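You operate a simulated robot arm through the tools that you are given. There is no shell and no other tool.

You run a simulated robot arm. Do the job below in one go: nothing can be reset, and whatever is moved stays where it is left.

Task
Wind the yellow lead onto the green reel and lock the winder.
Fine: fit the reel on the winder first; the plug goes in its clip; wind the whole lead.

The check looks at the end state, three seconds after you hand in, the way a careful person would. Anything else that was tipped, shoved, dropped, spilled or broken makes it a failure.

Robot
A 6-joint arm with a two-finger gripper, fixed in place. Base frame: the origin is at the foot of the arm, x ahead of it, y to its left, z up; the work surface is at about z = 0.778. Lengths are in m, angles in rad, forces in N, time in s.
Its first joint turns from -2.897 to 2.897 rad. Payload 2.45 kg.
The tool frame sits at the grasp point between the pads (the TCP): z along the fingers, y along the line on which they close. The tips reach 0.02 m beyond it. The gripper opens to 0.14 m. The gripper's body begins 0.168 m behind the TCP.
Orientation is told as [roll, pitch, yaw] about the base's x, y, z axes, in that order, counted from this pose: with the fingers straight down and closing along the base's y, the tool's x points along the base's -x, its y along +y and its z along -z.

Tools
- The arm moves only by the tool drive_tool. Its argument "rows" is a list that holds one entry, the list of rows, each a list of 7 numbers: the shift along the tool's x, y, z in m, then the turn, a rotation vector about the tool's x, y, z in rad, then the finger opening in m, from 0 to 0.14. In form: [[[dx, dy, dz, rx, ry, rz, grip], ...]]. A call has 1 to 20 rows; each row is the pose to reach, as a shift and turn from the pose commanded when the call began, along the tool's axes at that moment. Each row takes 0.2 s and may step no farther than 0.05 m and 0.15 rad from the row before; otherwise, or with a gripper value out of range, the whole call is refused. Where a pose cannot be reached the arm comes as near as it can. A force on the tool above 90 N (or 10 N above the force at the start of the call, whichever is more), or a blocked arm, ends the call early, and 0.2 s more pass. The fingers move at their own pace (about 0.045 m/s each) and stop on an object; they squeeze with about 32 N. The grip force told is the motor's: it shows also when the fingers shut on nothing. Time passes only in rows, and 0.2 s behind the last, so rows that repeat a pose let the fingers close. It gives the time, the measured TCP pose, the force on the tool (base axes), the opening and the grip force at its end, in the units of the frame above (readings bear some noise), with the torque about the TCP (base axes, N m) and any sound that the robot's microphone picked up.
- Cameras (640 x 400 px; columns grow to the right, rows downward): "scene" is fixed at [0.2195, -0.6506, 1.376]; the picture's right is [0.42, -0.91, 0.00], its down [-0.56, -0.26, -0.78] and it looks along [0.71, 0.33, -0.62] (base axes); focal length 267 px, centre (320, 200). "wrist" rides on the gripper at [0.078, 0.011, -0.209] in the tool frame; the picture's right is [-0.14, 0.99, 0.00], its down [-0.92, -0.13, -0.37] and it looks along [-0.36, -0.05, 0.93] (tool axes); focal length 280 px, centre (320, 200). There is no depth. A picture from a camera that has moved, and an enlarged one, comes with that camera's place and axes in the base frame and with its lens.
- get_image(camera): a new picture of that camera. The clock stands still meanwhile.
- close_up(camera, box): a new picture of the part [left, top, right, bottom] of that camera's present view, enlarged. The clock stands still meanwhile.
- hand_in(): hands the job in; it is judged then, once.

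Places have to be worked out from the pictures, the camera data and where the tool is seen. Open the gripper and draw the arm clear of the work before you hand the job in, unless the task says otherwise.

The tools are called after ">>>" by a JSON object that holds its "name" and its "arguments". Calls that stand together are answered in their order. drive_tool: Moves the arm, as the interface text tells. Its arguments: {"type":"object","properties":{"rows":{"type":"array"}},"required":["rows"]} The other tools are called the same way: get_image (camera) takes a picture; close_up (camera, box) takes an enlarged picture of a part of a camera's view; hand_in () hands the job in.

At the start:

```text
time_s: 0.0
position: [0.643, -0.0828, 1.194]
tool_rot: [-0.001, 0.001, 0.0]
force: [0.5, 0.3, -0.2]
ft_torque: [0.03, 0.02, 0.01]
width: 0.1399
finger_force: 0.1
```

scene: 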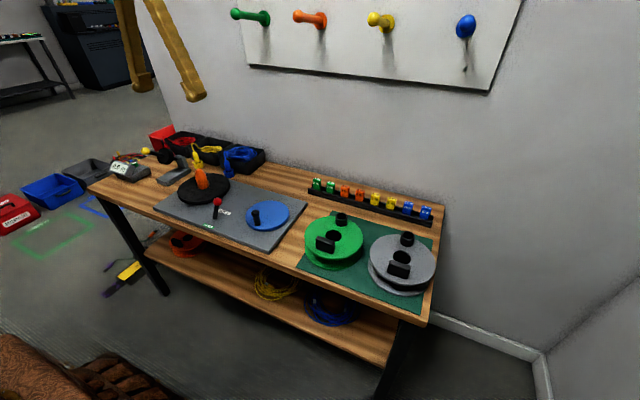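
wrist: 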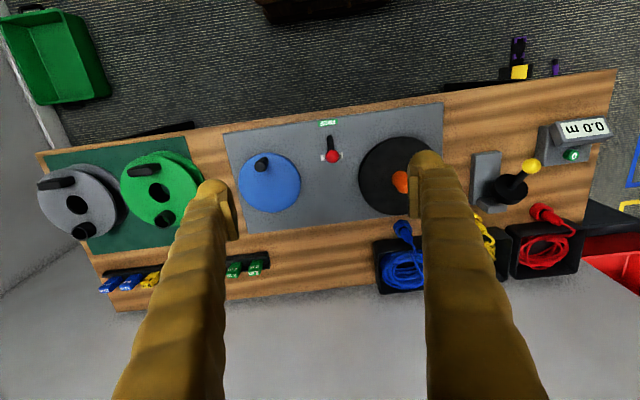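

I begin by looking closely at the bench: the winder plate, the reels, the leads in their trays and the devices at the far end.

>>> {"name": "close_up", "arguments": {"camera": "scene", "box": [80, 120, 300, 260]}}

>>> {"name": "close_up", "arguments": {"camera": "scene", "box": [280, 160, 460, 310]}}

>>> {"name": "close_up", "arguments": {"camera": "wrist", "box": [340, 80, 640, 300]}}

>>> {"name": "close_up", "arguments": {"camera": "wrist", "box": [20, 90, 340, 310]}}

```text
2.86 times, centred on (190, 190) of scene
camera zoom: at [0.2195, -0.6506, 1.376], right [0.42, -0.91, 0.0], down [-0.56, -0.26, -0.78], along [0.71, 0.33, -0.62], focal length 763 px, centre (691, 229)
```

zoom: 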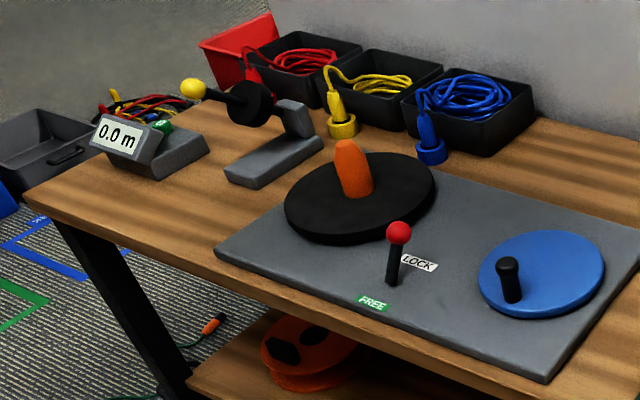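

```text
2.67 times, centred on (370, 235) of scene
camera zoom: at [0.2195, -0.6506, 1.376], right [0.42, -0.91, 0.0], down [-0.56, -0.26, -0.78], along [0.71, 0.33, -0.62], focal length 712 px, centre (187, 107)
```

zoom: 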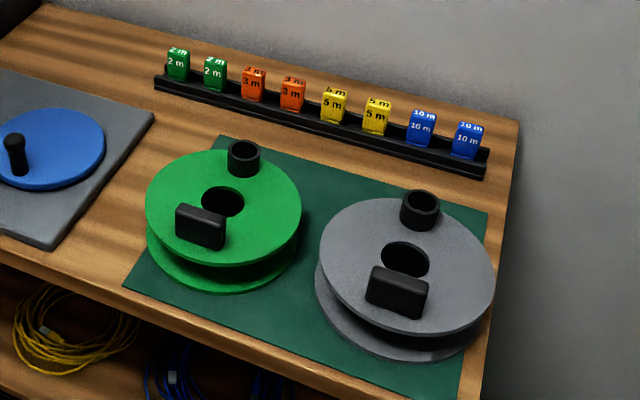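

```text
1.82 times, centred on (490, 190) of wrist
camera zoom: at [0.5652, -0.0727, 1.4044], right [0.14, 0.99, 0.0], down [0.92, -0.13, 0.37], along [0.36, -0.05, -0.93], focal length 510 px, centre (11, 218)
```

zoom: 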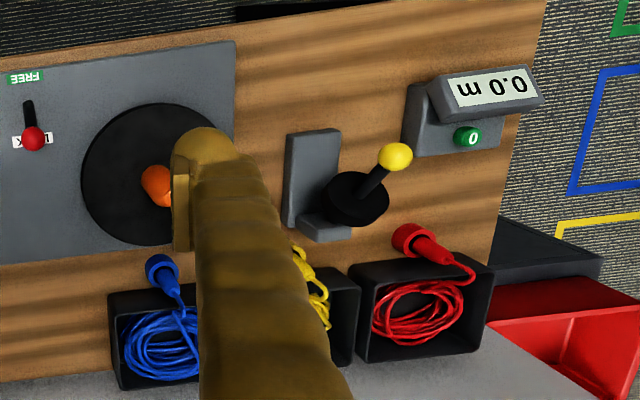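

```text
1.82 times, centred on (180, 200) of wrist
camera zoom: at [0.5652, -0.0727, 1.4044], right [0.14, 0.99, 0.0], down [0.92, -0.13, 0.37], along [0.36, -0.05, -0.93], focal length 510 px, centre (574, 200)
```

zoom: 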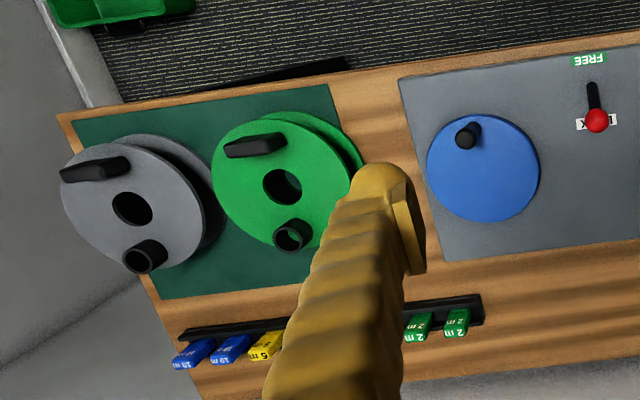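

The winder plate holds a black platen with an orange spindle (about x 0.70, y 0.06). It also carries a blue crank disc and a lever that leans towards LOCK. I'll move the wrist camera over the platen and the leads for a better look.

>>> {"name": "drive_tool", "arguments": {"rows": [[[-0.015, 0.04, 0.012, 0, 0, 0, 0.14], [-0.03, 0.08, 0.024, 0, 0, 0, 0.14], [-0.045, 0.12, 0.036, 0, 0, 0, 0.14], [-0.06, 0.16, 0.048, 0, 0, 0, 0.14], [-0.075, 0.2, 0.06, 0, 0, 0, 0.14], [-0.09, 0.24, 0.072, 0, 0, 0, 0.14], [-0.107, 0.28, 0.084, 0, 0, 0, 0.14]]]}}

>>> {"name": "get_image", "arguments": {"camera": "wrist"}}

>>> {"name": "get_image", "arguments": {"camera": "scene"}}

```text
time_s: 1.6
position: [0.7508, 0.1972, 1.1121]
tool_rot: [-0.001, 0.002, 0.0]
force: [0.2, -0.3, -0.1]
ft_torque: [-0.03, 0.01, -0.01]
width: 0.1397
finger_force: 0.0
```

```text
taken
camera wrist: at [0.6733, 0.2076, 1.3213], right [0.14, 0.99, 0.0], down [0.92, -0.13, 0.37], along [0.37, -0.05, -0.93], focal length 280 px, centre (320, 200)
```

wrist: 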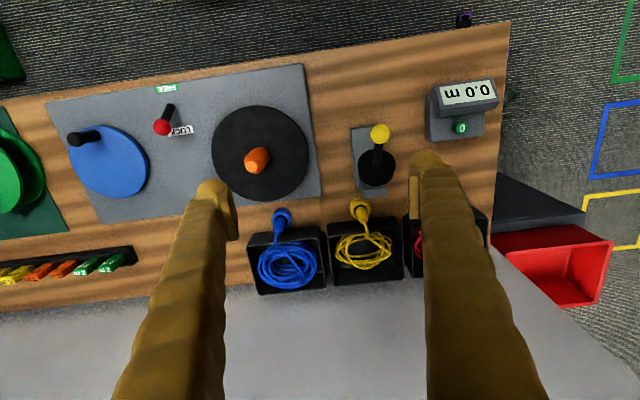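

```text
taken
```

scene: 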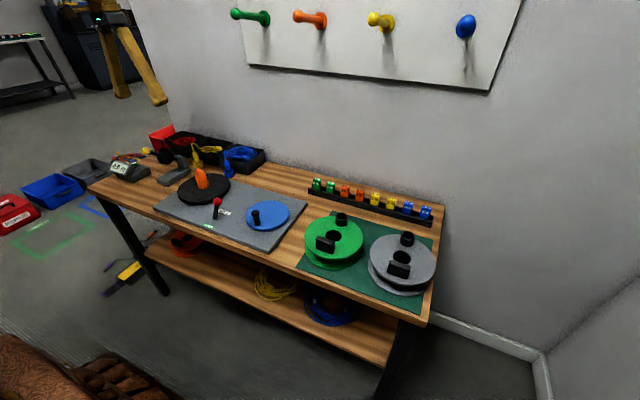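

>>> {"name": "close_up", "arguments": {"camera": "wrist", "box": [200, 90, 420, 300]}}

>>> {"name": "close_up", "arguments": {"camera": "wrist", "box": [40, 60, 340, 240]}}

>>> {"name": "close_up", "arguments": {"camera": "wrist", "box": [330, 70, 510, 200]}}

```text
1.90 times, centred on (310, 195) of wrist
camera zoom: at [0.6733, 0.2076, 1.3213], right [0.14, 0.99, 0.0], down [0.92, -0.13, 0.37], along [0.37, -0.05, -0.93], focal length 534 px, centre (339, 210)
```

zoom: 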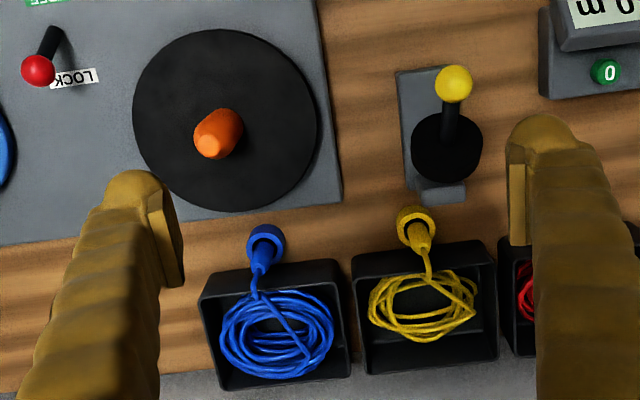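

```text
2.13 times, centred on (190, 150) of wrist
camera zoom: at [0.6733, 0.2076, 1.3213], right [0.14, 0.99, 0.0], down [0.92, -0.13, 0.37], along [0.37, -0.05, -0.93], focal length 598 px, centre (597, 307)
```

zoom: 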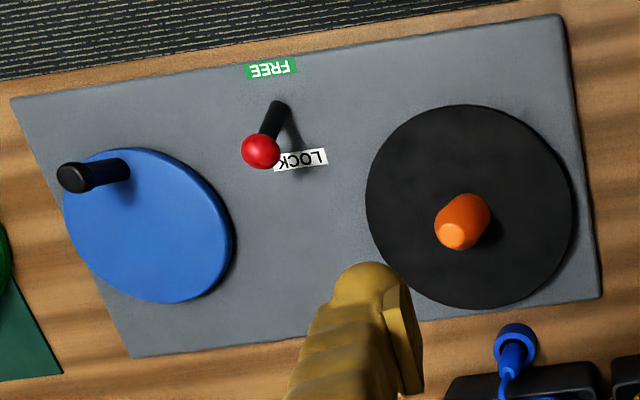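

```text
3.08 times, centred on (420, 135) of wrist
camera zoom: at [0.6733, 0.2076, 1.3213], right [0.14, 0.99, 0.0], down [0.92, -0.13, 0.37], along [0.37, -0.05, -0.93], focal length 863 px, centre (12, 400)
```

zoom: 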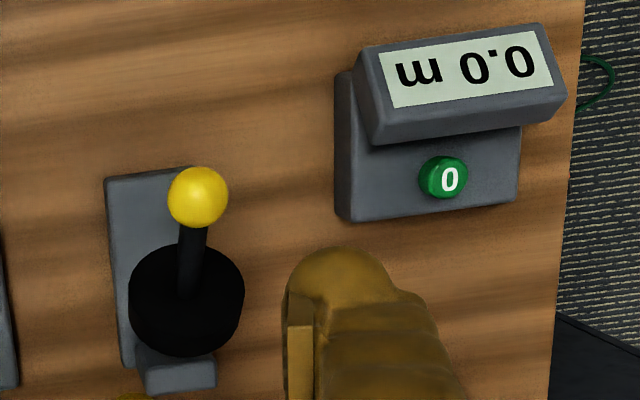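

Platen centre works out to about (0.765, 0.078) and the yellow plug to about (0.905, 0.25). The crank knob is near (0.694, -0.22). Next I go above the green reel for a close view.

>>> {"name": "drive_tool", "arguments": {"rows": [[[0.002, -0.047, 0.008, 0, 0, 0, 0.14], [0.004, -0.094, 0.016, 0, 0, 0, 0.14], [0.006, -0.141, 0.024, 0, 0, 0, 0.14], [0.008, -0.188, 0.032, 0, 0, 0, 0.14], [0.01, -0.235, 0.04, 0, 0, 0, 0.14], [0.012, -0.282, 0.048, 0, 0, 0, 0.14], [0.014, -0.329, 0.056, 0, 0, 0, 0.14], [0.016, -0.376, 0.064, 0, 0, 0, 0.14], [0.018, -0.423, 0.072, 0, 0, 0, 0.14], [0.02, -0.47, 0.08, 0, 0, 0, 0.14], [0.022, -0.517, 0.088, 0, 0, 0, 0.14], [0.024, -0.564, 0.096, 0, 0, 0, 0.14], [0.026, -0.611, 0.104, 0, 0, 0, 0.14], [0.0263, -0.652, 0.112, 0, 0, 0, 0.14], [0.0263, -0.652, 0.112, 0, 0, 0, 0.14]]]}}

>>> {"name": "get_image", "arguments": {"camera": "wrist"}}

>>> {"name": "get_image", "arguments": {"camera": "scene"}}

```text
time_s: 4.8
position: [0.7221, -0.4558, 0.9984]
tool_rot: [0.0, -0.001, -0.001]
force: [0.2, 1.2, -0.6]
ft_torque: [0.02, 0.0, -0.02]
width: 0.1401
finger_force: 0.0
```

```text
taken
camera wrist: at [0.6438, -0.446, 1.2072], right [0.14, 0.99, 0.0], down [0.92, -0.13, 0.37], along [0.36, -0.05, -0.93], focal length 280 px, centre (320, 200)
```

wrist: 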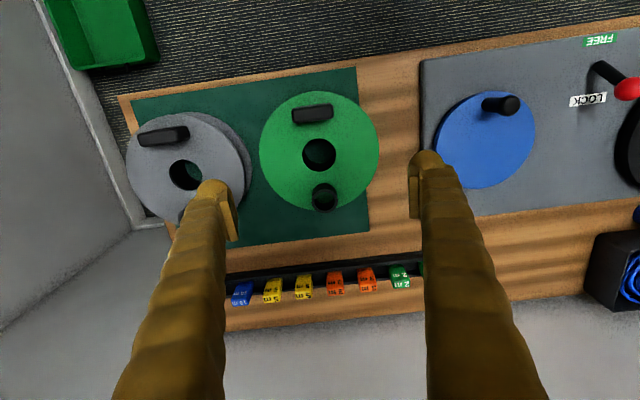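

```text
taken
```

scene: 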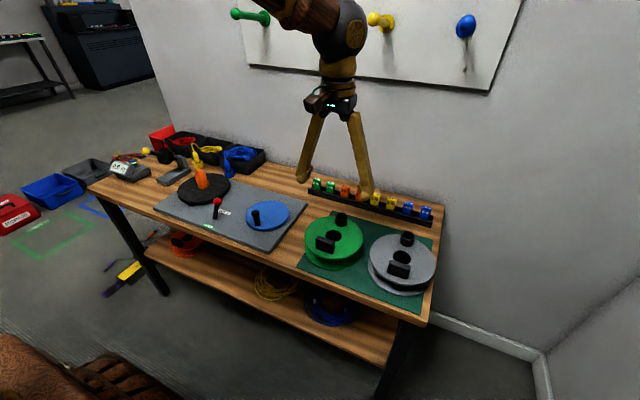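

>>> {"name": "close_up", "arguments": {"camera": "wrist", "box": [240, 80, 400, 230]}}

>>> {"name": "close_up", "arguments": {"camera": "wrist", "box": [400, 40, 640, 200]}}

```text
2.67 times, centred on (320, 155) of wrist
camera zoom: at [0.6438, -0.446, 1.2072], right [0.14, 0.99, 0.0], down [0.92, -0.13, 0.37], along [0.36, -0.05, -0.93], focal length 748 px, centre (320, 320)
```

zoom: 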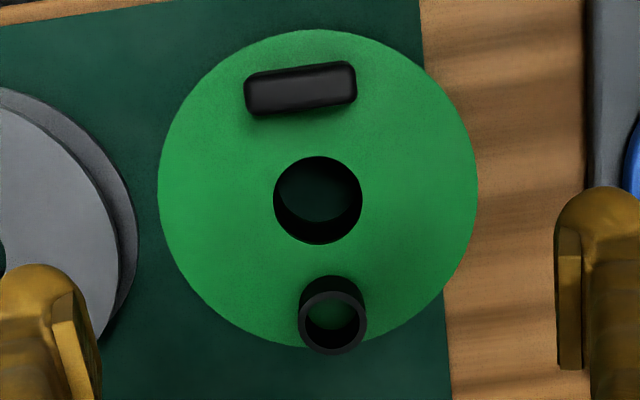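

```text
2.50 times, centred on (520, 120) of wrist
camera zoom: at [0.6438, -0.446, 1.2072], right [0.14, 0.99, 0.0], down [0.92, -0.13, 0.37], along [0.36, -0.05, -0.93], focal length 701 px, centre (-180, 400)
```

zoom: 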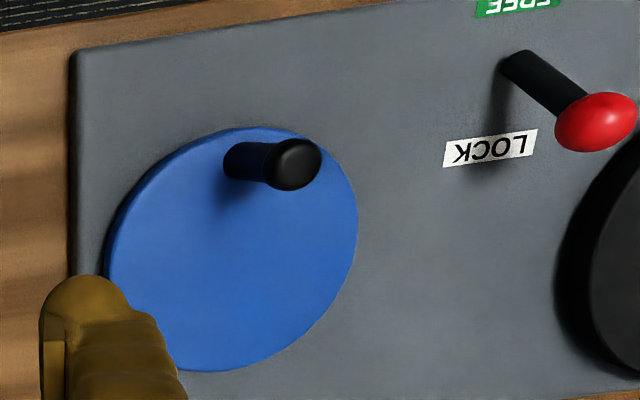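

The reel measures about 0.167 m across with its hole near (0.727, -0.459) and top flange near z 0.82. The grip block is at about (0.669, -0.459), top at 0.856, long along y. I turn the tool 90 degrees so the fingers close along x, and move over the block.

>>> {"name": "drive_tool", "arguments": {"rows": [[[0.005, 0, 0, 0, 0, 0.143, 0.14], [0.01, 0, 0, 0, 0, 0.286, 0.14], [0.015, 0, 0, 0, 0, 0.429, 0.14], [0.02, 0, 0, 0, 0, 0.572, 0.14], [0.025, 0, 0, 0, 0, 0.715, 0.13], [0.03, -0.001, 0, 0, 0, 0.858, 0.12], [0.035, -0.001, 0, 0, 0, 1.001, 0.11], [0.04, -0.002, 0, 0, 0, 1.144, 0.1], [0.045, -0.002, 0, 0, 0, 1.287, 0.09], [0.05, -0.003, 0, 0, 0, 1.43, 0.08], [0.053, -0.003, 0, 0, 0, 1.571, 0.08], [0.053, -0.003, 0, 0, 0, 1.571, 0.08]]]}}

>>> {"name": "get_image", "arguments": {"camera": "wrist"}}

>>> {"name": "get_image", "arguments": {"camera": "scene"}}

```text
time_s: 7.4
position: [0.6696, -0.4579, 0.9986]
tool_rot: [0.0, -0.001, -1.573]
force: [0.1, -0.3, -0.7]
ft_torque: [-0.01, -0.02, 0.02]
width: 0.0796
finger_force: 0.0
```

```text
taken
camera wrist: at [0.6817, -0.3809, 1.2083], right [0.99, -0.14, 0.0], down [-0.13, -0.92, 0.37], along [-0.05, -0.36, -0.93], focal length 280 px, centre (320, 200)
```

wrist: 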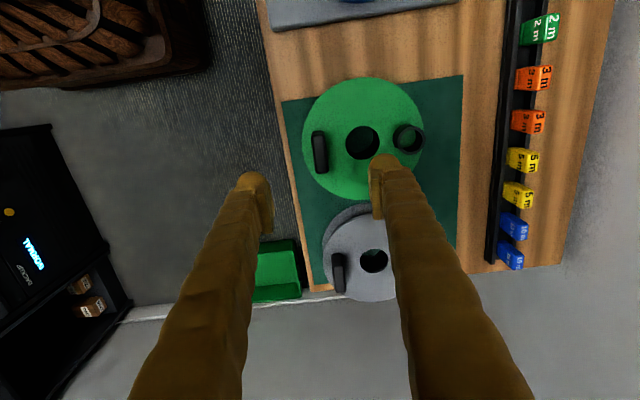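

```text
taken
```

scene: 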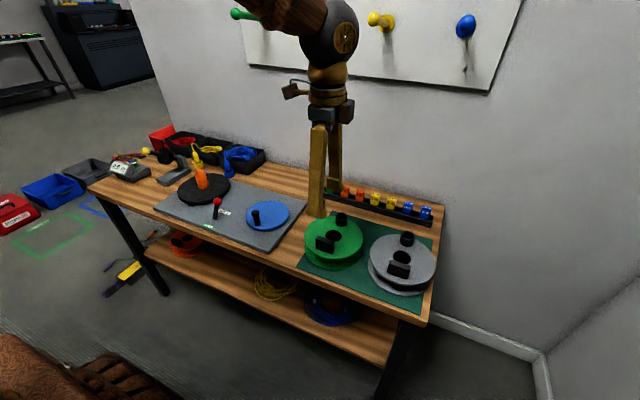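

>>> {"name": "close_up", "arguments": {"camera": "wrist", "box": [270, 70, 450, 220]}}

```text
2.67 times, centred on (360, 145) of wrist
camera zoom: at [0.6817, -0.3809, 1.2083], right [0.99, -0.14, 0.0], down [-0.13, -0.92, 0.37], along [-0.05, -0.36, -0.93], focal length 748 px, centre (213, 347)
```

zoom: 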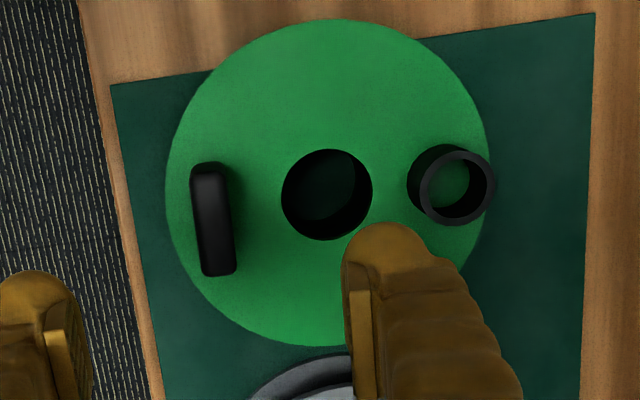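

The block centre reads (0.671, -0.457) from this view, which agrees with the tool. I go straight down to z 0.845 with the fingers either side of the block, tips just above the flange.

>>> {"name": "drive_tool", "arguments": {"rows": [[[0.001, 0.001, 0.045, 0, 0, 0, 0.07], [0.001, 0.001, 0.09, 0, 0, 0, 0.06], [0.001, 0.001, 0.125, 0, 0, 0, 0.06], [0.001, 0.001, 0.142, 0, 0, 0, 0.06], [0.001, 0.001, 0.153, 0, 0, 0, 0.06], [0.001, 0.001, 0.153, 0, 0, 0, 0.06]]]}}

>>> {"name": "get_image", "arguments": {"camera": "wrist"}}

>>> {"name": "close_up", "arguments": {"camera": "scene", "box": [280, 160, 460, 310]}}

```text
time_s: 8.8
position: [0.6692, -0.4575, 0.8444]
tool_rot: [0.0, -0.001, -1.571]
force: [0.7, -0.2, -1.0]
ft_torque: [0.01, 0.0, -0.02]
width: 0.0601
finger_force: 0.0
```

```text
taken
camera wrist: at [0.6817, -0.3794, 1.0539], right [0.99, -0.14, 0.0], down [-0.13, -0.92, 0.37], along [-0.05, -0.36, -0.93], focal length 280 px, centre (320, 200)
```

wrist: 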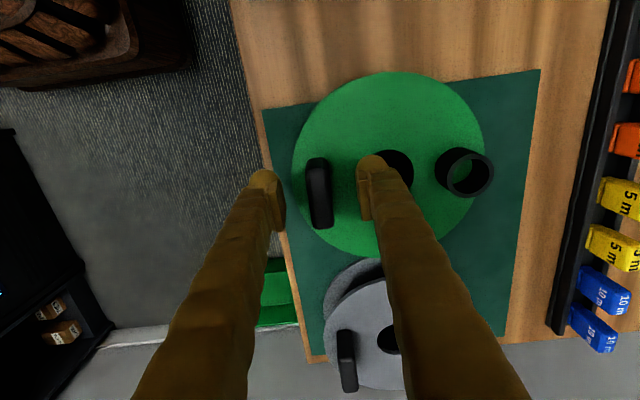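

```text
2.67 times, centred on (370, 235) of scene
camera zoom: at [0.2195, -0.6506, 1.376], right [0.42, -0.91, 0.0], down [-0.56, -0.26, -0.78], along [0.71, 0.33, -0.62], focal length 712 px, centre (187, 107)
```

zoom: 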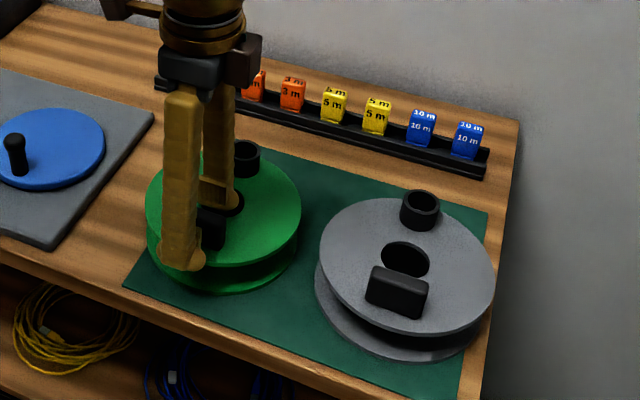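

The block stands between the two fingers. I close on it now.

>>> {"name": "drive_tool", "arguments": {"rows": [[[0, 0, 0, 0, 0, 0, 0.03], [0, 0, 0, 0, 0, 0, 0.01], [0, 0, 0, 0, 0, 0, 0.0], [0, 0, 0, 0, 0, 0, 0.0], [0, 0, 0, 0, 0, 0, 0.0]]]}}

>>> {"name": "get_image", "arguments": {"camera": "wrist"}}

```text
time_s: 10.0
position: [0.6701, -0.4571, 0.8458]
tool_rot: [0.0, 0.0, -1.573]
force: [-0.5, -1.4, -0.4]
ft_torque: [-0.03, -0.03, -0.13]
width: 0.0167
finger_force: 32.6
```

```text
taken
camera wrist: at [0.6818, -0.3795, 1.0541], right [0.99, -0.14, 0.0], down [-0.13, -0.92, 0.37], along [-0.05, -0.36, -0.93], focal length 280 px, centre (320, 200)
```

wrist: 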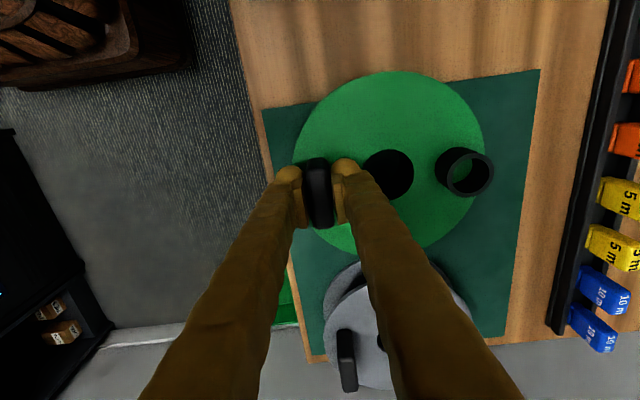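

The grip holds at 0.0167 m with 32.6 N. I lift a little to feel the weight and check the reel stays level.

>>> {"name": "drive_tool", "arguments": {"rows": [[[0, 0, -0.008, 0, 0, 0, 0.0], [0, 0, -0.02, 0, 0, 0, 0.0], [0, 0, -0.035, 0, 0, 0, 0.0], [0, 0, -0.05, 0, 0, 0, 0.0], [0, 0, -0.05, 0, 0, 0, 0.0]]]}}

>>> {"name": "get_image", "arguments": {"camera": "wrist"}}

>>> {"name": "close_up", "arguments": {"camera": "scene", "box": [250, 130, 460, 310]}}

```text
time_s: 11.2
position: [0.6697, -0.4558, 0.8958]
tool_rot: [-0.001, 0.0, -1.571]
force: [-0.2, 0.2, -2.1]
ft_torque: [0.01, 0.14, 0.02]
width: 0.0169
finger_force: 32.4
```

```text
taken
camera wrist: at [0.682, -0.3789, 1.106], right [0.99, -0.14, 0.0], down [-0.13, -0.92, 0.37], along [-0.05, -0.36, -0.93], focal length 280 px, centre (320, 200)
```

wrist: 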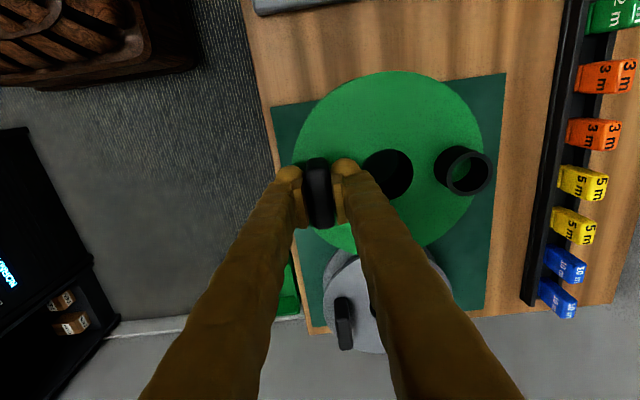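

```text
2.22 times, centred on (355, 220) of scene
camera zoom: at [0.2195, -0.6506, 1.376], right [0.42, -0.91, 0.0], down [-0.56, -0.26, -0.78], along [0.71, 0.33, -0.62], focal length 593 px, centre (242, 156)
```

zoom: 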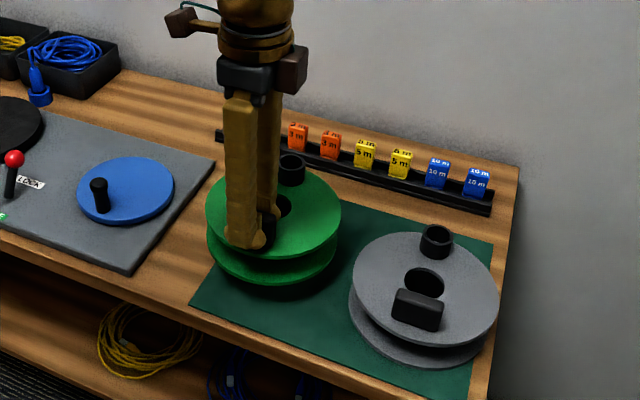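

The reel weighs about 2 N and hangs level. I zoom in to measure exactly where its hole sits relative to the tool.

>>> {"name": "close_up", "arguments": {"camera": "wrist", "box": [270, 60, 510, 260]}}

```text
2.00 times, centred on (390, 160) of wrist
camera zoom: at [0.682, -0.3789, 1.106], right [0.99, -0.14, 0.0], down [-0.13, -0.92, 0.37], along [-0.05, -0.36, -0.93], focal length 561 px, centre (180, 280)
```

zoom: 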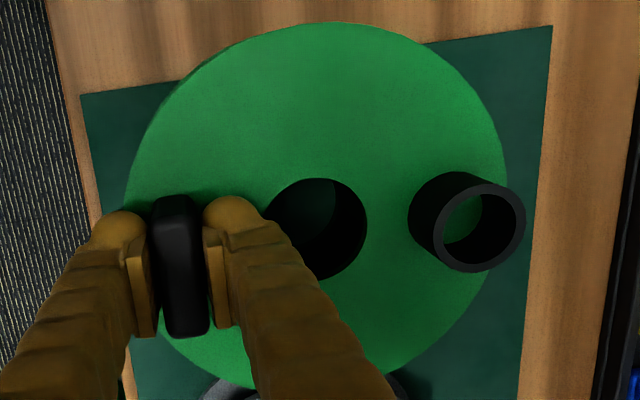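

The hole centre sits about 0.061 m in +x from the tool and in line in y. I raise the reel and carry it towards the winder. I'll stop short so the wrist camera can see the spindle past the reel's edge.

>>> {"name": "drive_tool", "arguments": {"rows": [[[0, 0, -0.03, 0, 0, 0, 0.0], [0.01, 0, -0.065, 0, 0, 0, 0.0], [0.035, 0.002, -0.095, 0, 0, 0, 0.0], [0.07, 0.005, -0.12, 0, 0, 0, 0.0], [0.11, 0.008, -0.14, 0, 0, 0, 0.0], [0.15, 0.011, -0.15, 0, 0, 0, 0.0], [0.19, 0.014, -0.154, 0, 0, 0, 0.0], [0.23, 0.017, -0.154, 0, 0, 0, 0.0], [0.27, 0.02, -0.154, 0, 0, 0, 0.0], [0.31, 0.023, -0.154, 0, 0, 0, 0.0], [0.35, 0.026, -0.154, 0, 0, 0, 0.0], [0.385, 0.029, -0.154, 0, 0, 0, 0.0], [0.41, 0.03, -0.154, 0, 0, 0, 0.0], [0.416, 0.03, -0.154, 0, 0, 0, 0.0], [0.416, 0.03, -0.154, 0, 0, 0, 0.0]]]}}

>>> {"name": "get_image", "arguments": {"camera": "wrist"}}

>>> {"name": "get_image", "arguments": {"camera": "scene"}}

```text
time_s: 14.4
position: [0.7015, -0.0419, 1.0505]
tool_rot: [0.001, -0.001, -1.572]
force: [0.2, 0.6, -2.1]
ft_torque: [0.01, 0.11, -0.02]
width: 0.0169
finger_force: 32.3
```

```text
taken
camera wrist: at [0.7127, 0.036, 1.2598], right [0.99, -0.14, 0.0], down [-0.13, -0.92, 0.37], along [-0.05, -0.37, -0.93], focal length 280 px, centre (320, 200)
```

wrist: 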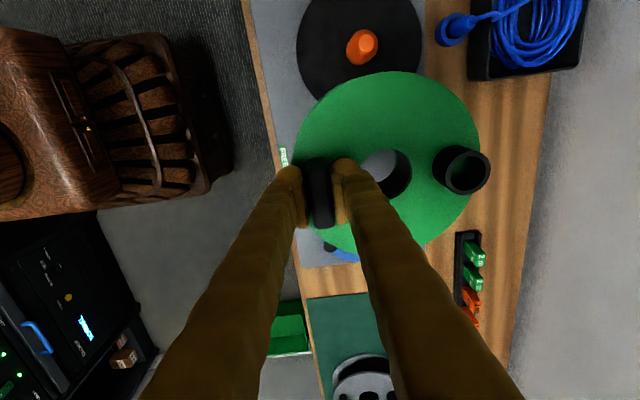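

```text
taken
```

scene: 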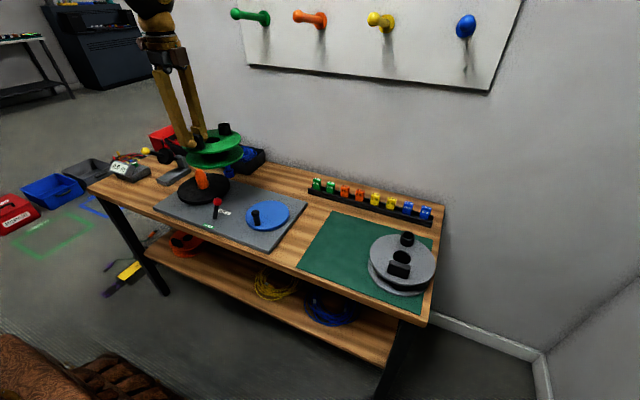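

>>> {"name": "close_up", "arguments": {"camera": "wrist", "box": [280, 0, 440, 100]}}

>>> {"name": "close_up", "arguments": {"camera": "scene", "box": [140, 90, 300, 240]}}

```text
4.00 times, centred on (360, 50) of wrist
camera zoom: at [0.7127, 0.036, 1.2598], right [0.99, -0.14, 0.0], down [-0.13, -0.92, 0.37], along [-0.05, -0.37, -0.93], focal length 1122 px, centre (160, 800)
```

zoom: 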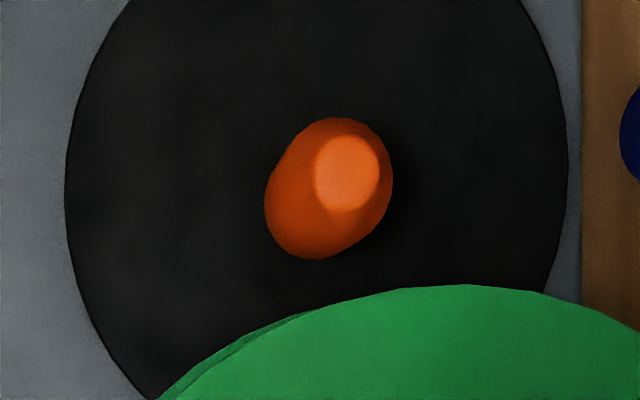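

```text
2.67 times, centred on (220, 165) of scene
camera zoom: at [0.2195, -0.6506, 1.376], right [0.42, -0.91, 0.0], down [-0.56, -0.26, -0.78], along [0.71, 0.33, -0.62], focal length 712 px, centre (587, 293)
```

zoom: 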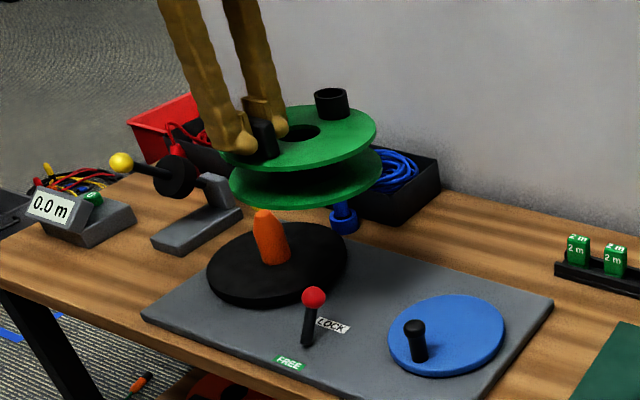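

Spindle tip works out to about (0.776, 0.080, 0.87) with radius about 0.017, so the hole has around 5 mm of clearance all round. I move the reel over it to tool (0.716, 0.080, 0.97) and look through the hole.

>>> {"name": "drive_tool", "arguments": {"rows": [[[0.035, 0.004, 0.01, 0, 0, 0, 0.0], [0.07, 0.008, 0.03, 0, 0, 0, 0.0], [0.1, 0.012, 0.055, 0, 0, 0, 0.0], [0.12, 0.0145, 0.075, 0, 0, 0, 0.0], [0.122, 0.0145, 0.08, 0, 0, 0, 0.0], [0.122, 0.0145, 0.08, 0, 0, 0, 0.0]]]}}

>>> {"name": "close_up", "arguments": {"camera": "wrist", "box": [270, 60, 510, 260]}}

>>> {"name": "close_up", "arguments": {"camera": "scene", "box": [140, 90, 300, 240]}}

```text
time_s: 15.8
position: [0.7163, 0.0799, 0.9705]
tool_rot: [0.001, 0.001, -1.573]
force: [-0.7, 0.1, -1.8]
ft_torque: [0.0, 0.13, 0.0]
width: 0.0168
finger_force: 32.1
```

```text
2.00 times, centred on (390, 160) of wrist
camera zoom: at [0.7282, 0.1576, 1.1794], right [0.99, -0.14, 0.0], down [-0.13, -0.92, 0.37], along [-0.05, -0.37, -0.93], focal length 561 px, centre (180, 280)
```

zoom: 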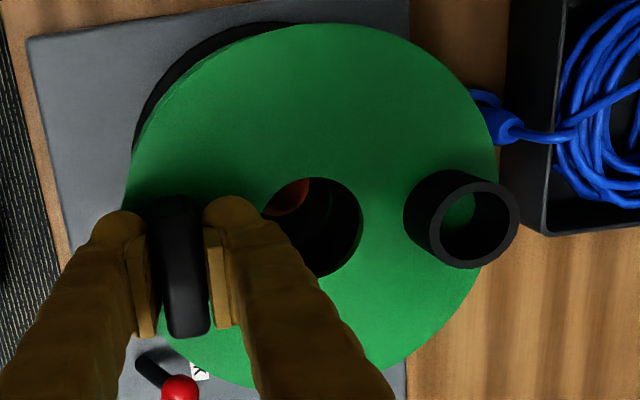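

```text
2.67 times, centred on (220, 165) of scene
camera zoom: at [0.2195, -0.6506, 1.376], right [0.42, -0.91, 0.0], down [-0.56, -0.26, -0.78], along [0.71, 0.33, -0.62], focal length 712 px, centre (587, 293)
```

zoom: 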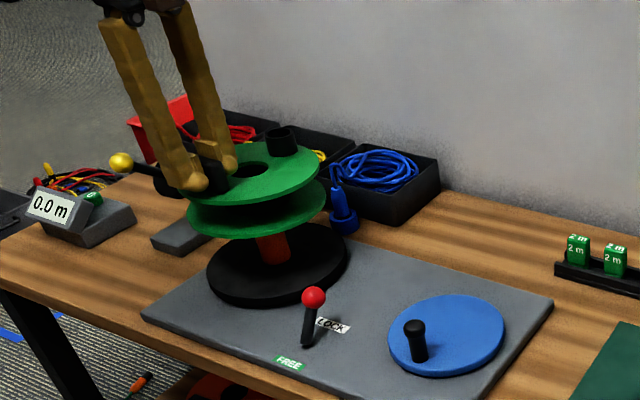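

>>> {"name": "close_up", "arguments": {"camera": "wrist", "box": [350, 130, 420, 180]}}

>>> {"name": "close_up", "arguments": {"camera": "scene", "box": [180, 120, 230, 170]}}

```text
8.00 times, centred on (385, 155) of wrist
camera zoom: at [0.7282, 0.1576, 1.1794], right [0.99, -0.14, 0.0], down [-0.13, -0.92, 0.37], along [-0.05, -0.37, -0.93], focal length 2243 px, centre (-200, 560)
```

zoom: 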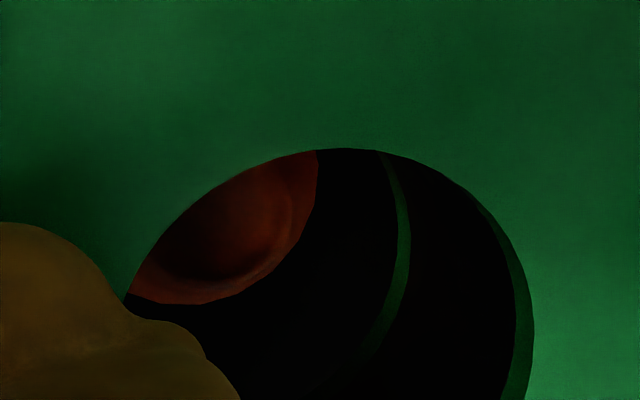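

```text
8.00 times, centred on (205, 145) of scene
camera zoom: at [0.2195, -0.6506, 1.376], right [0.42, -0.91, 0.0], down [-0.56, -0.26, -0.78], along [0.71, 0.33, -0.62], focal length 2136 px, centre (1240, 640)
```

zoom: 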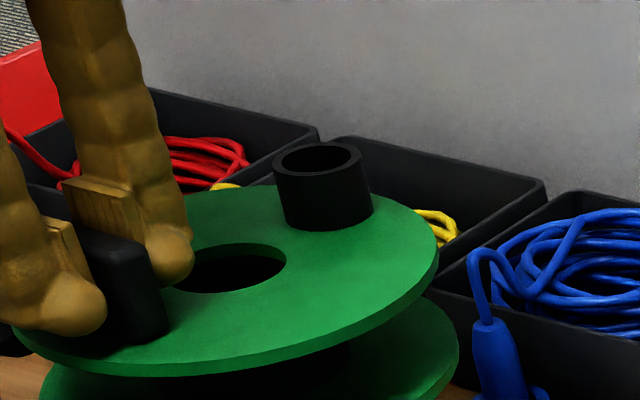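

The spindle tip shows in the hole almost exactly where it should be if centred, within about 1 mm. I nudge +x 1 mm and lower the reel onto the spindle gradually.

>>> {"name": "drive_tool", "arguments": {"rows": [[[0, 0.001, 0.02, 0, 0, 0, 0.0], [0, 0.001, 0.04, 0, 0, 0, 0.0], [0, 0.001, 0.06, 0, 0, 0, 0.0], [0, 0.001, 0.075, 0, 0, 0, 0.0], [0, 0.001, 0.085, 0, 0, 0, 0.0], [0, 0.001, 0.085, 0, 0, 0, 0.0]]]}}

>>> {"name": "close_up", "arguments": {"camera": "wrist", "box": [270, 60, 510, 260]}}

>>> {"name": "close_up", "arguments": {"camera": "scene", "box": [140, 90, 300, 240]}}

```text
time_s: 17.2
position: [0.7177, 0.0821, 0.8857]
tool_rot: [0.001, 0.002, -1.572]
force: [-0.9, 0.5, -1.1]
ft_torque: [0.0, 0.04, 0.0]
width: 0.017
finger_force: 31.6
```

```text
2.00 times, centred on (390, 160) of wrist
camera zoom: at [0.7294, 0.1591, 1.0948], right [0.99, -0.14, 0.0], down [-0.13, -0.92, 0.37], along [-0.05, -0.37, -0.93], focal length 561 px, centre (180, 280)
```

zoom: 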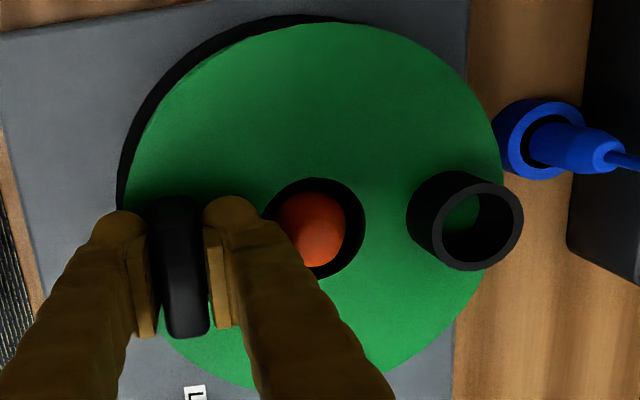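

```text
2.67 times, centred on (220, 165) of scene
camera zoom: at [0.2195, -0.6506, 1.376], right [0.42, -0.91, 0.0], down [-0.56, -0.26, -0.78], along [0.71, 0.33, -0.62], focal length 712 px, centre (587, 293)
```

zoom: 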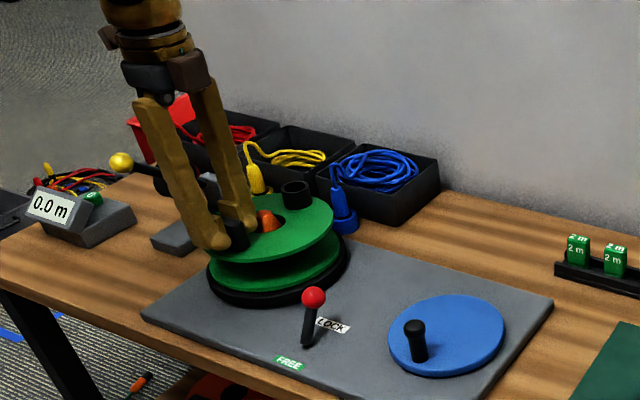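

The spindle is through the hole and nothing binds. I lower the rest of the way in small steps until the reel rests on the platen.

>>> {"name": "drive_tool", "arguments": {"rows": [[[0, 0, 0.005, 0, 0, 0, 0.0], [0, 0, 0.01, 0, 0, 0, 0.0], [0, 0, 0.014, 0, 0, 0, 0.0], [0, 0, 0.017, 0, 0, 0, 0.0], [0, 0, 0.017, 0, 0, 0, 0.0]]]}}

>>> {"name": "close_up", "arguments": {"camera": "scene", "box": [160, 120, 260, 220]}}

```text
time_s: 18.4
position: [0.7173, 0.0817, 0.8715]
tool_rot: [0.003, 0.0, -1.571]
force: [-12.7, 0.1, 20.3]
ft_torque: [-0.09, -0.05, 0.05]
width: 0.0169
finger_force: 31.7
stopped in row 5: the force on the tool passed its limit at 93 N (the readings are from after the stop); the commanded pose is now the measured one
```

```text
4.00 times, centred on (210, 170) of scene
camera zoom: at [0.2195, -0.6506, 1.376], right [0.42, -0.91, 0.0], down [-0.56, -0.26, -0.78], along [0.71, 0.33, -0.62], focal length 1068 px, centre (760, 320)
```

zoom: 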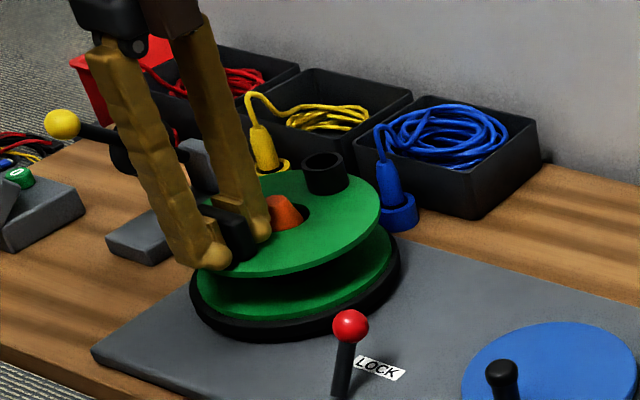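

The reel touched down at tool z 0.8715, which means the platen is carrying it. I open the fingers moderately and check how it sits.

>>> {"name": "drive_tool", "arguments": {"rows": [[[0, 0, 0, 0, 0, 0, 0.03], [0, 0, 0, 0, 0, 0, 0.05], [0, 0, 0, 0, 0, 0, 0.05], [0, 0, 0, 0, 0, 0, 0.05]]]}}

>>> {"name": "close_up", "arguments": {"camera": "wrist", "box": [270, 60, 510, 260]}}

>>> {"name": "close_up", "arguments": {"camera": "scene", "box": [160, 120, 260, 220]}}

```text
time_s: 19.4
position: [0.7177, 0.0826, 0.8724]
tool_rot: [0.003, 0.0, -1.569]
force: [-19.6, -0.9, 39.1]
ft_torque: [-0.05, -0.87, -0.04]
width: 0.0376
finger_force: 0.0
```

```text
2.00 times, centred on (390, 160) of wrist
camera zoom: at [0.7285, 0.1588, 1.0805], right [0.99, -0.14, 0.0], down [-0.13, -0.92, 0.37], along [-0.05, -0.36, -0.93], focal length 561 px, centre (180, 280)
```

zoom: 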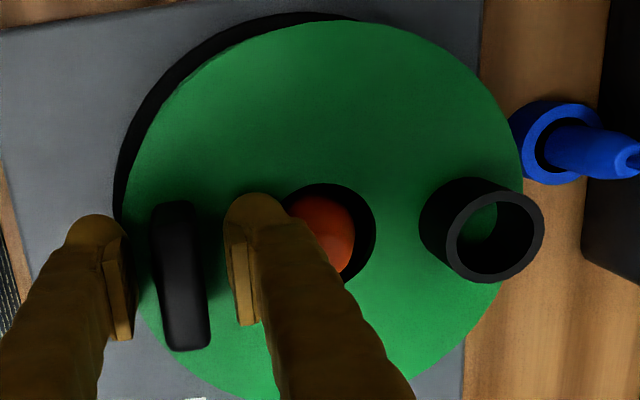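

```text
4.00 times, centred on (210, 170) of scene
camera zoom: at [0.2195, -0.6506, 1.376], right [0.42, -0.91, 0.0], down [-0.56, -0.26, -0.78], along [0.71, 0.33, -0.62], focal length 1068 px, centre (760, 320)
```

zoom: 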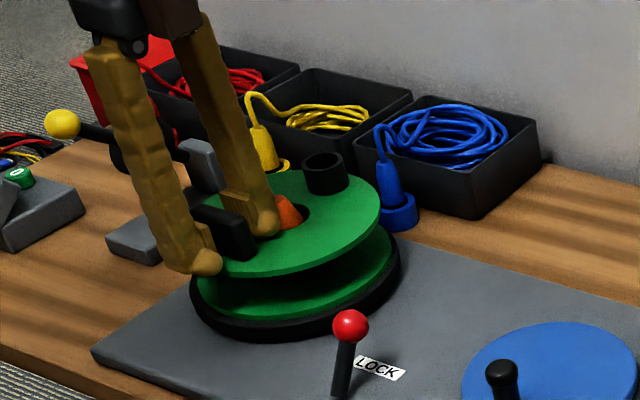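

The fingers stopped at 0.038 m and the force shows the +x finger pressing against something, probably the flange or spindle. I raise the tool slightly to take the load off, keeping the opening as it is.

>>> {"name": "drive_tool", "arguments": {"rows": [[[0, 0, -0.004, 0, 0, 0, 0.034], [0, 0, -0.01, 0, 0, 0, 0.034], [0, 0, -0.01, 0, 0, 0, 0.034]]]}}

>>> {"name": "close_up", "arguments": {"camera": "wrist", "box": [270, 60, 510, 260]}}

>>> {"name": "close_up", "arguments": {"camera": "scene", "box": [160, 120, 260, 220]}}

```text
time_s: 20.2
position: [0.7173, 0.0802, 0.8808]
tool_rot: [0.004, 0.001, -1.573]
force: [0.3, -0.5, 0.3]
ft_torque: [-0.01, -0.02, -0.03]
width: 0.0339
finger_force: 0.0
```

```text
2.00 times, centred on (390, 160) of wrist
camera zoom: at [0.7289, 0.1585, 1.0897], right [0.99, -0.14, 0.0], down [-0.13, -0.92, 0.37], along [-0.05, -0.36, -0.93], focal length 561 px, centre (180, 280)
```

zoom: 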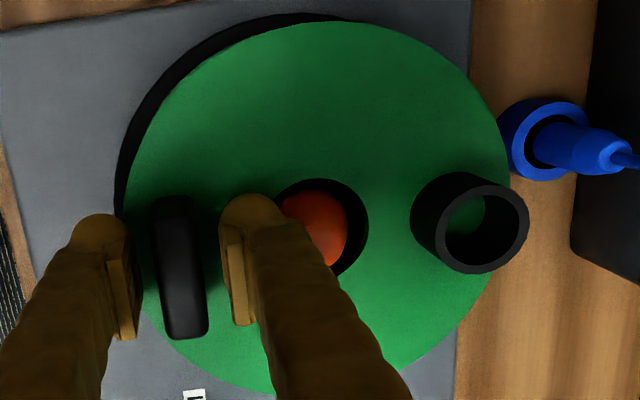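

```text
4.00 times, centred on (210, 170) of scene
camera zoom: at [0.2195, -0.6506, 1.376], right [0.42, -0.91, 0.0], down [-0.56, -0.26, -0.78], along [0.71, 0.33, -0.62], focal length 1068 px, centre (760, 320)
```

zoom: 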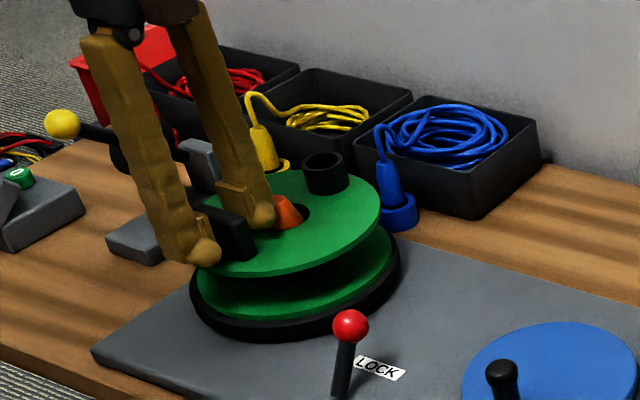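

Force is back to zero and the reel sits on the platen with the spindle through it. I lift straight up clear of the block.

>>> {"name": "drive_tool", "arguments": {"rows": [[[0, 0, -0.02, 0, 0, 0, 0.034], [0, 0, -0.05, 0, 0, 0, 0.034], [0, 0, -0.09, 0, 0, 0, 0.05], [0, 0, -0.13, 0, 0, 0, 0.08], [0, 0, -0.16, 0, 0, 0, 0.1], [0, 0, -0.16, 0, 0, 0, 0.1]]]}}

>>> {"name": "get_image", "arguments": {"camera": "wrist"}}

>>> {"name": "close_up", "arguments": {"camera": "scene", "box": [140, 110, 300, 240]}}

```text
time_s: 21.6
position: [0.7179, 0.0812, 1.0436]
tool_rot: [0.002, 0.001, -1.573]
force: [0.5, 0.1, -0.7]
ft_torque: [0.0, 0.01, 0.02]
width: 0.1001
finger_force: 0.0
```

```text
taken
camera wrist: at [0.7276, 0.158, 1.2512], right [0.99, -0.14, 0.0], down [-0.13, -0.92, 0.37], along [-0.05, -0.36, -0.93], focal length 280 px, centre (320, 200)
```

wrist: 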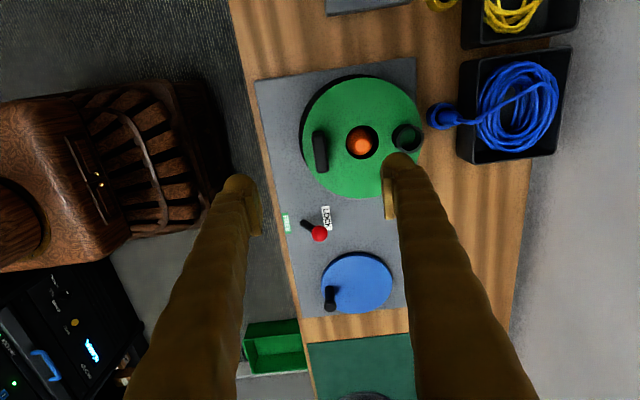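

```text
3.08 times, centred on (220, 175) of scene
camera zoom: at [0.2195, -0.6506, 1.376], right [0.42, -0.91, 0.0], down [-0.56, -0.26, -0.78], along [0.71, 0.33, -0.62], focal length 822 px, centre (628, 277)
```

zoom: 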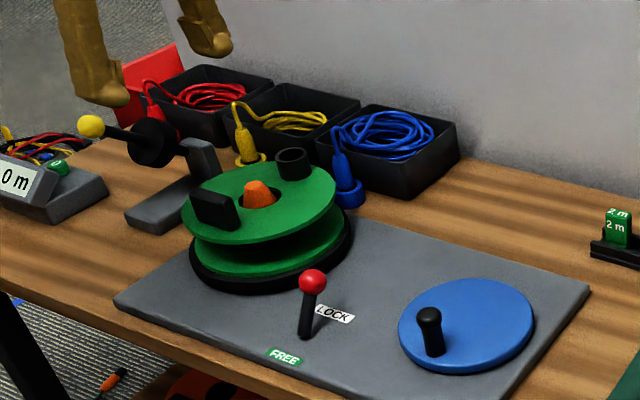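

>>> {"name": "close_up", "arguments": {"camera": "wrist", "box": [290, 60, 450, 200]}}

```text
2.86 times, centred on (370, 130) of wrist
camera zoom: at [0.7276, 0.158, 1.2512], right [0.99, -0.14, 0.0], down [-0.13, -0.92, 0.37], along [-0.05, -0.36, -0.93], focal length 801 px, centre (177, 400)
```

zoom: 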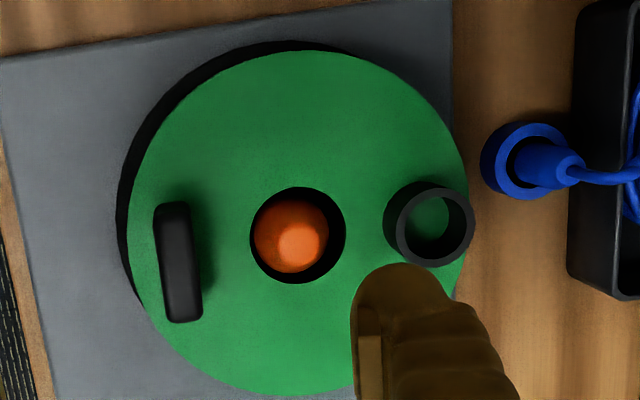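

The reel is seated with its clip tube at about (0.839, 0.081), opening around 27 mm. Next I turn the tool back to yaw 0 and move above the yellow plug for a close view.

>>> {"name": "drive_tool", "arguments": {"rows": [[[0.015, 0.013, 0, 0, 0, -0.143, 0.1], [0.03, 0.026, 0.0, 0, 0, -0.286, 0.1], [0.046, 0.039, 0.0, 0, 0, -0.429, 0.1], [0.062, 0.052, 0.005, 0, 0, -0.572, 0.1], [0.078, 0.065, 0.01, 0, 0, -0.715, 0.1], [0.094, 0.078, 0.015, 0, 0, -0.858, 0.1], [0.11, 0.091, 0.02, 0, 0, -1.001, 0.1], [0.126, 0.104, 0.025, 0, 0, -1.144, 0.1], [0.142, 0.117, 0.03, 0, 0, -1.287, 0.1], [0.157, 0.13, 0.03, 0, 0, -1.43, 0.1], [0.169, 0.142, 0.03, 0, 0, -1.572, 0.1], [0.169, 0.142, 0.03, 0, 0, -1.572, 0.1]]]}}

>>> {"name": "get_image", "arguments": {"camera": "wrist"}}

>>> {"name": "close_up", "arguments": {"camera": "wrist", "box": [260, 80, 400, 230]}}

>>> {"name": "close_up", "arguments": {"camera": "scene", "box": [120, 120, 240, 210]}}

```text
time_s: 24.2
position: [0.8592, 0.2505, 1.0124]
tool_rot: [-0.001, -0.004, 0.002]
force: [0.8, 0.0, -0.7]
ft_torque: [-0.03, 0.01, 0.0]
width: 0.0999
finger_force: 0.1
```

```text
taken
camera wrist: at [0.7811, 0.2609, 1.2206], right [0.14, 0.99, 0.0], down [0.92, -0.13, 0.37], along [0.37, -0.05, -0.93], focal length 280 px, centre (320, 200)
```

wrist: 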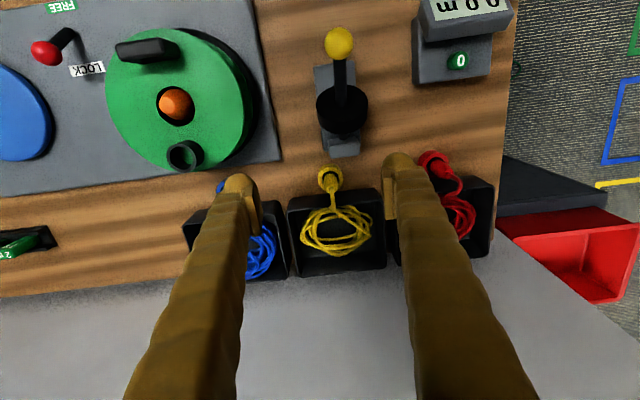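

```text
2.67 times, centred on (330, 155) of wrist
camera zoom: at [0.7811, 0.2609, 1.2206], right [0.14, 0.99, 0.0], down [0.92, -0.13, 0.37], along [0.37, -0.05, -0.93], focal length 748 px, centre (293, 320)
```

zoom: 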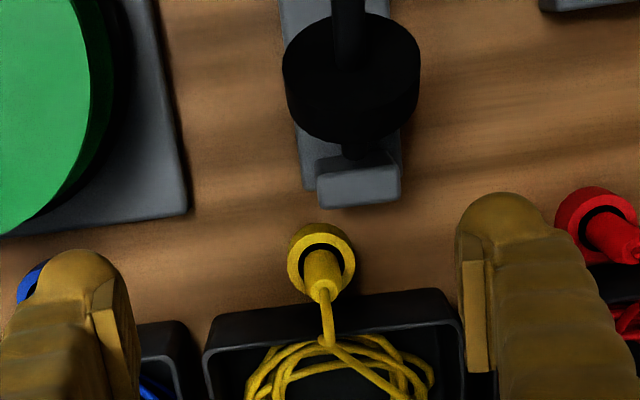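

```text
4.44 times, centred on (180, 165) of scene
camera zoom: at [0.2195, -0.6506, 1.376], right [0.42, -0.91, 0.0], down [-0.56, -0.26, -0.78], along [0.71, 0.33, -0.62], focal length 1187 px, centre (942, 356)
```

zoom: 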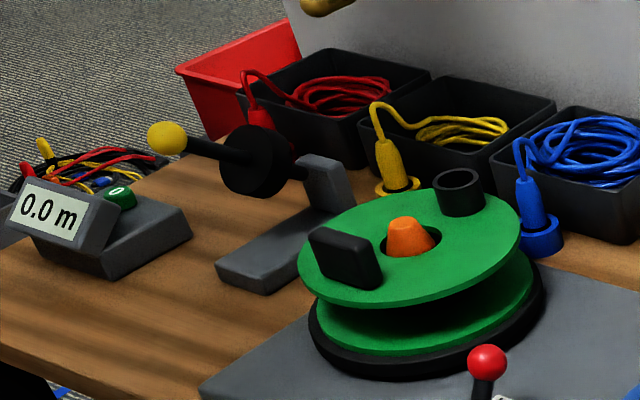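

The yellow plug stands upright in its holder at about (0.915, 0.259), body about 22 mm across and its top near z 0.845. The tray rim starts near x 0.935. I come over it with the fingers closing along y and stop at z 0.92 to check.

>>> {"name": "drive_tool", "arguments": {"rows": [[[-0.02, 0.003, 0.0, 0, 0, 0, 0.09], [-0.04, 0.006, 0.01, 0, 0, 0, 0.08], [-0.052, 0.0085, 0.03, 0, 0, 0, 0.07], [-0.052, 0.0085, 0.06, 0, 0, 0, 0.07], [-0.052, 0.0085, 0.09, 0, 0, 0, 0.07], [-0.052, 0.0085, 0.09, 0, 0, 0, 0.07]]]}}

>>> {"name": "close_up", "arguments": {"camera": "wrist", "box": [230, 80, 410, 230]}}

>>> {"name": "close_up", "arguments": {"camera": "scene", "box": [120, 120, 240, 210]}}

```text
time_s: 25.6
position: [0.9133, 0.259, 0.9216]
tool_rot: [0.0, -0.003, 0.0]
force: [-0.1, -0.1, -0.2]
ft_torque: [-0.01, 0.0, -0.01]
width: 0.0703
finger_force: 0.1
```

```text
2.67 times, centred on (320, 155) of wrist
camera zoom: at [0.8353, 0.2696, 1.1293], right [0.14, 0.99, 0.0], down [0.92, -0.13, 0.37], along [0.37, -0.05, -0.93], focal length 748 px, centre (320, 320)
```

zoom: 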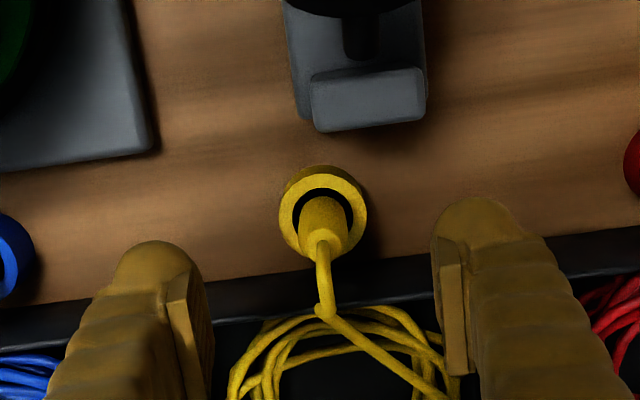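

```text
4.44 times, centred on (180, 165) of scene
camera zoom: at [0.2195, -0.6506, 1.376], right [0.42, -0.91, 0.0], down [-0.56, -0.26, -0.78], along [0.71, 0.33, -0.62], focal length 1187 px, centre (942, 356)
```

zoom: 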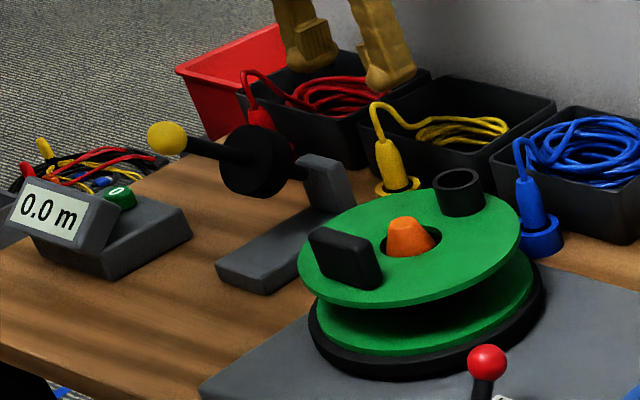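

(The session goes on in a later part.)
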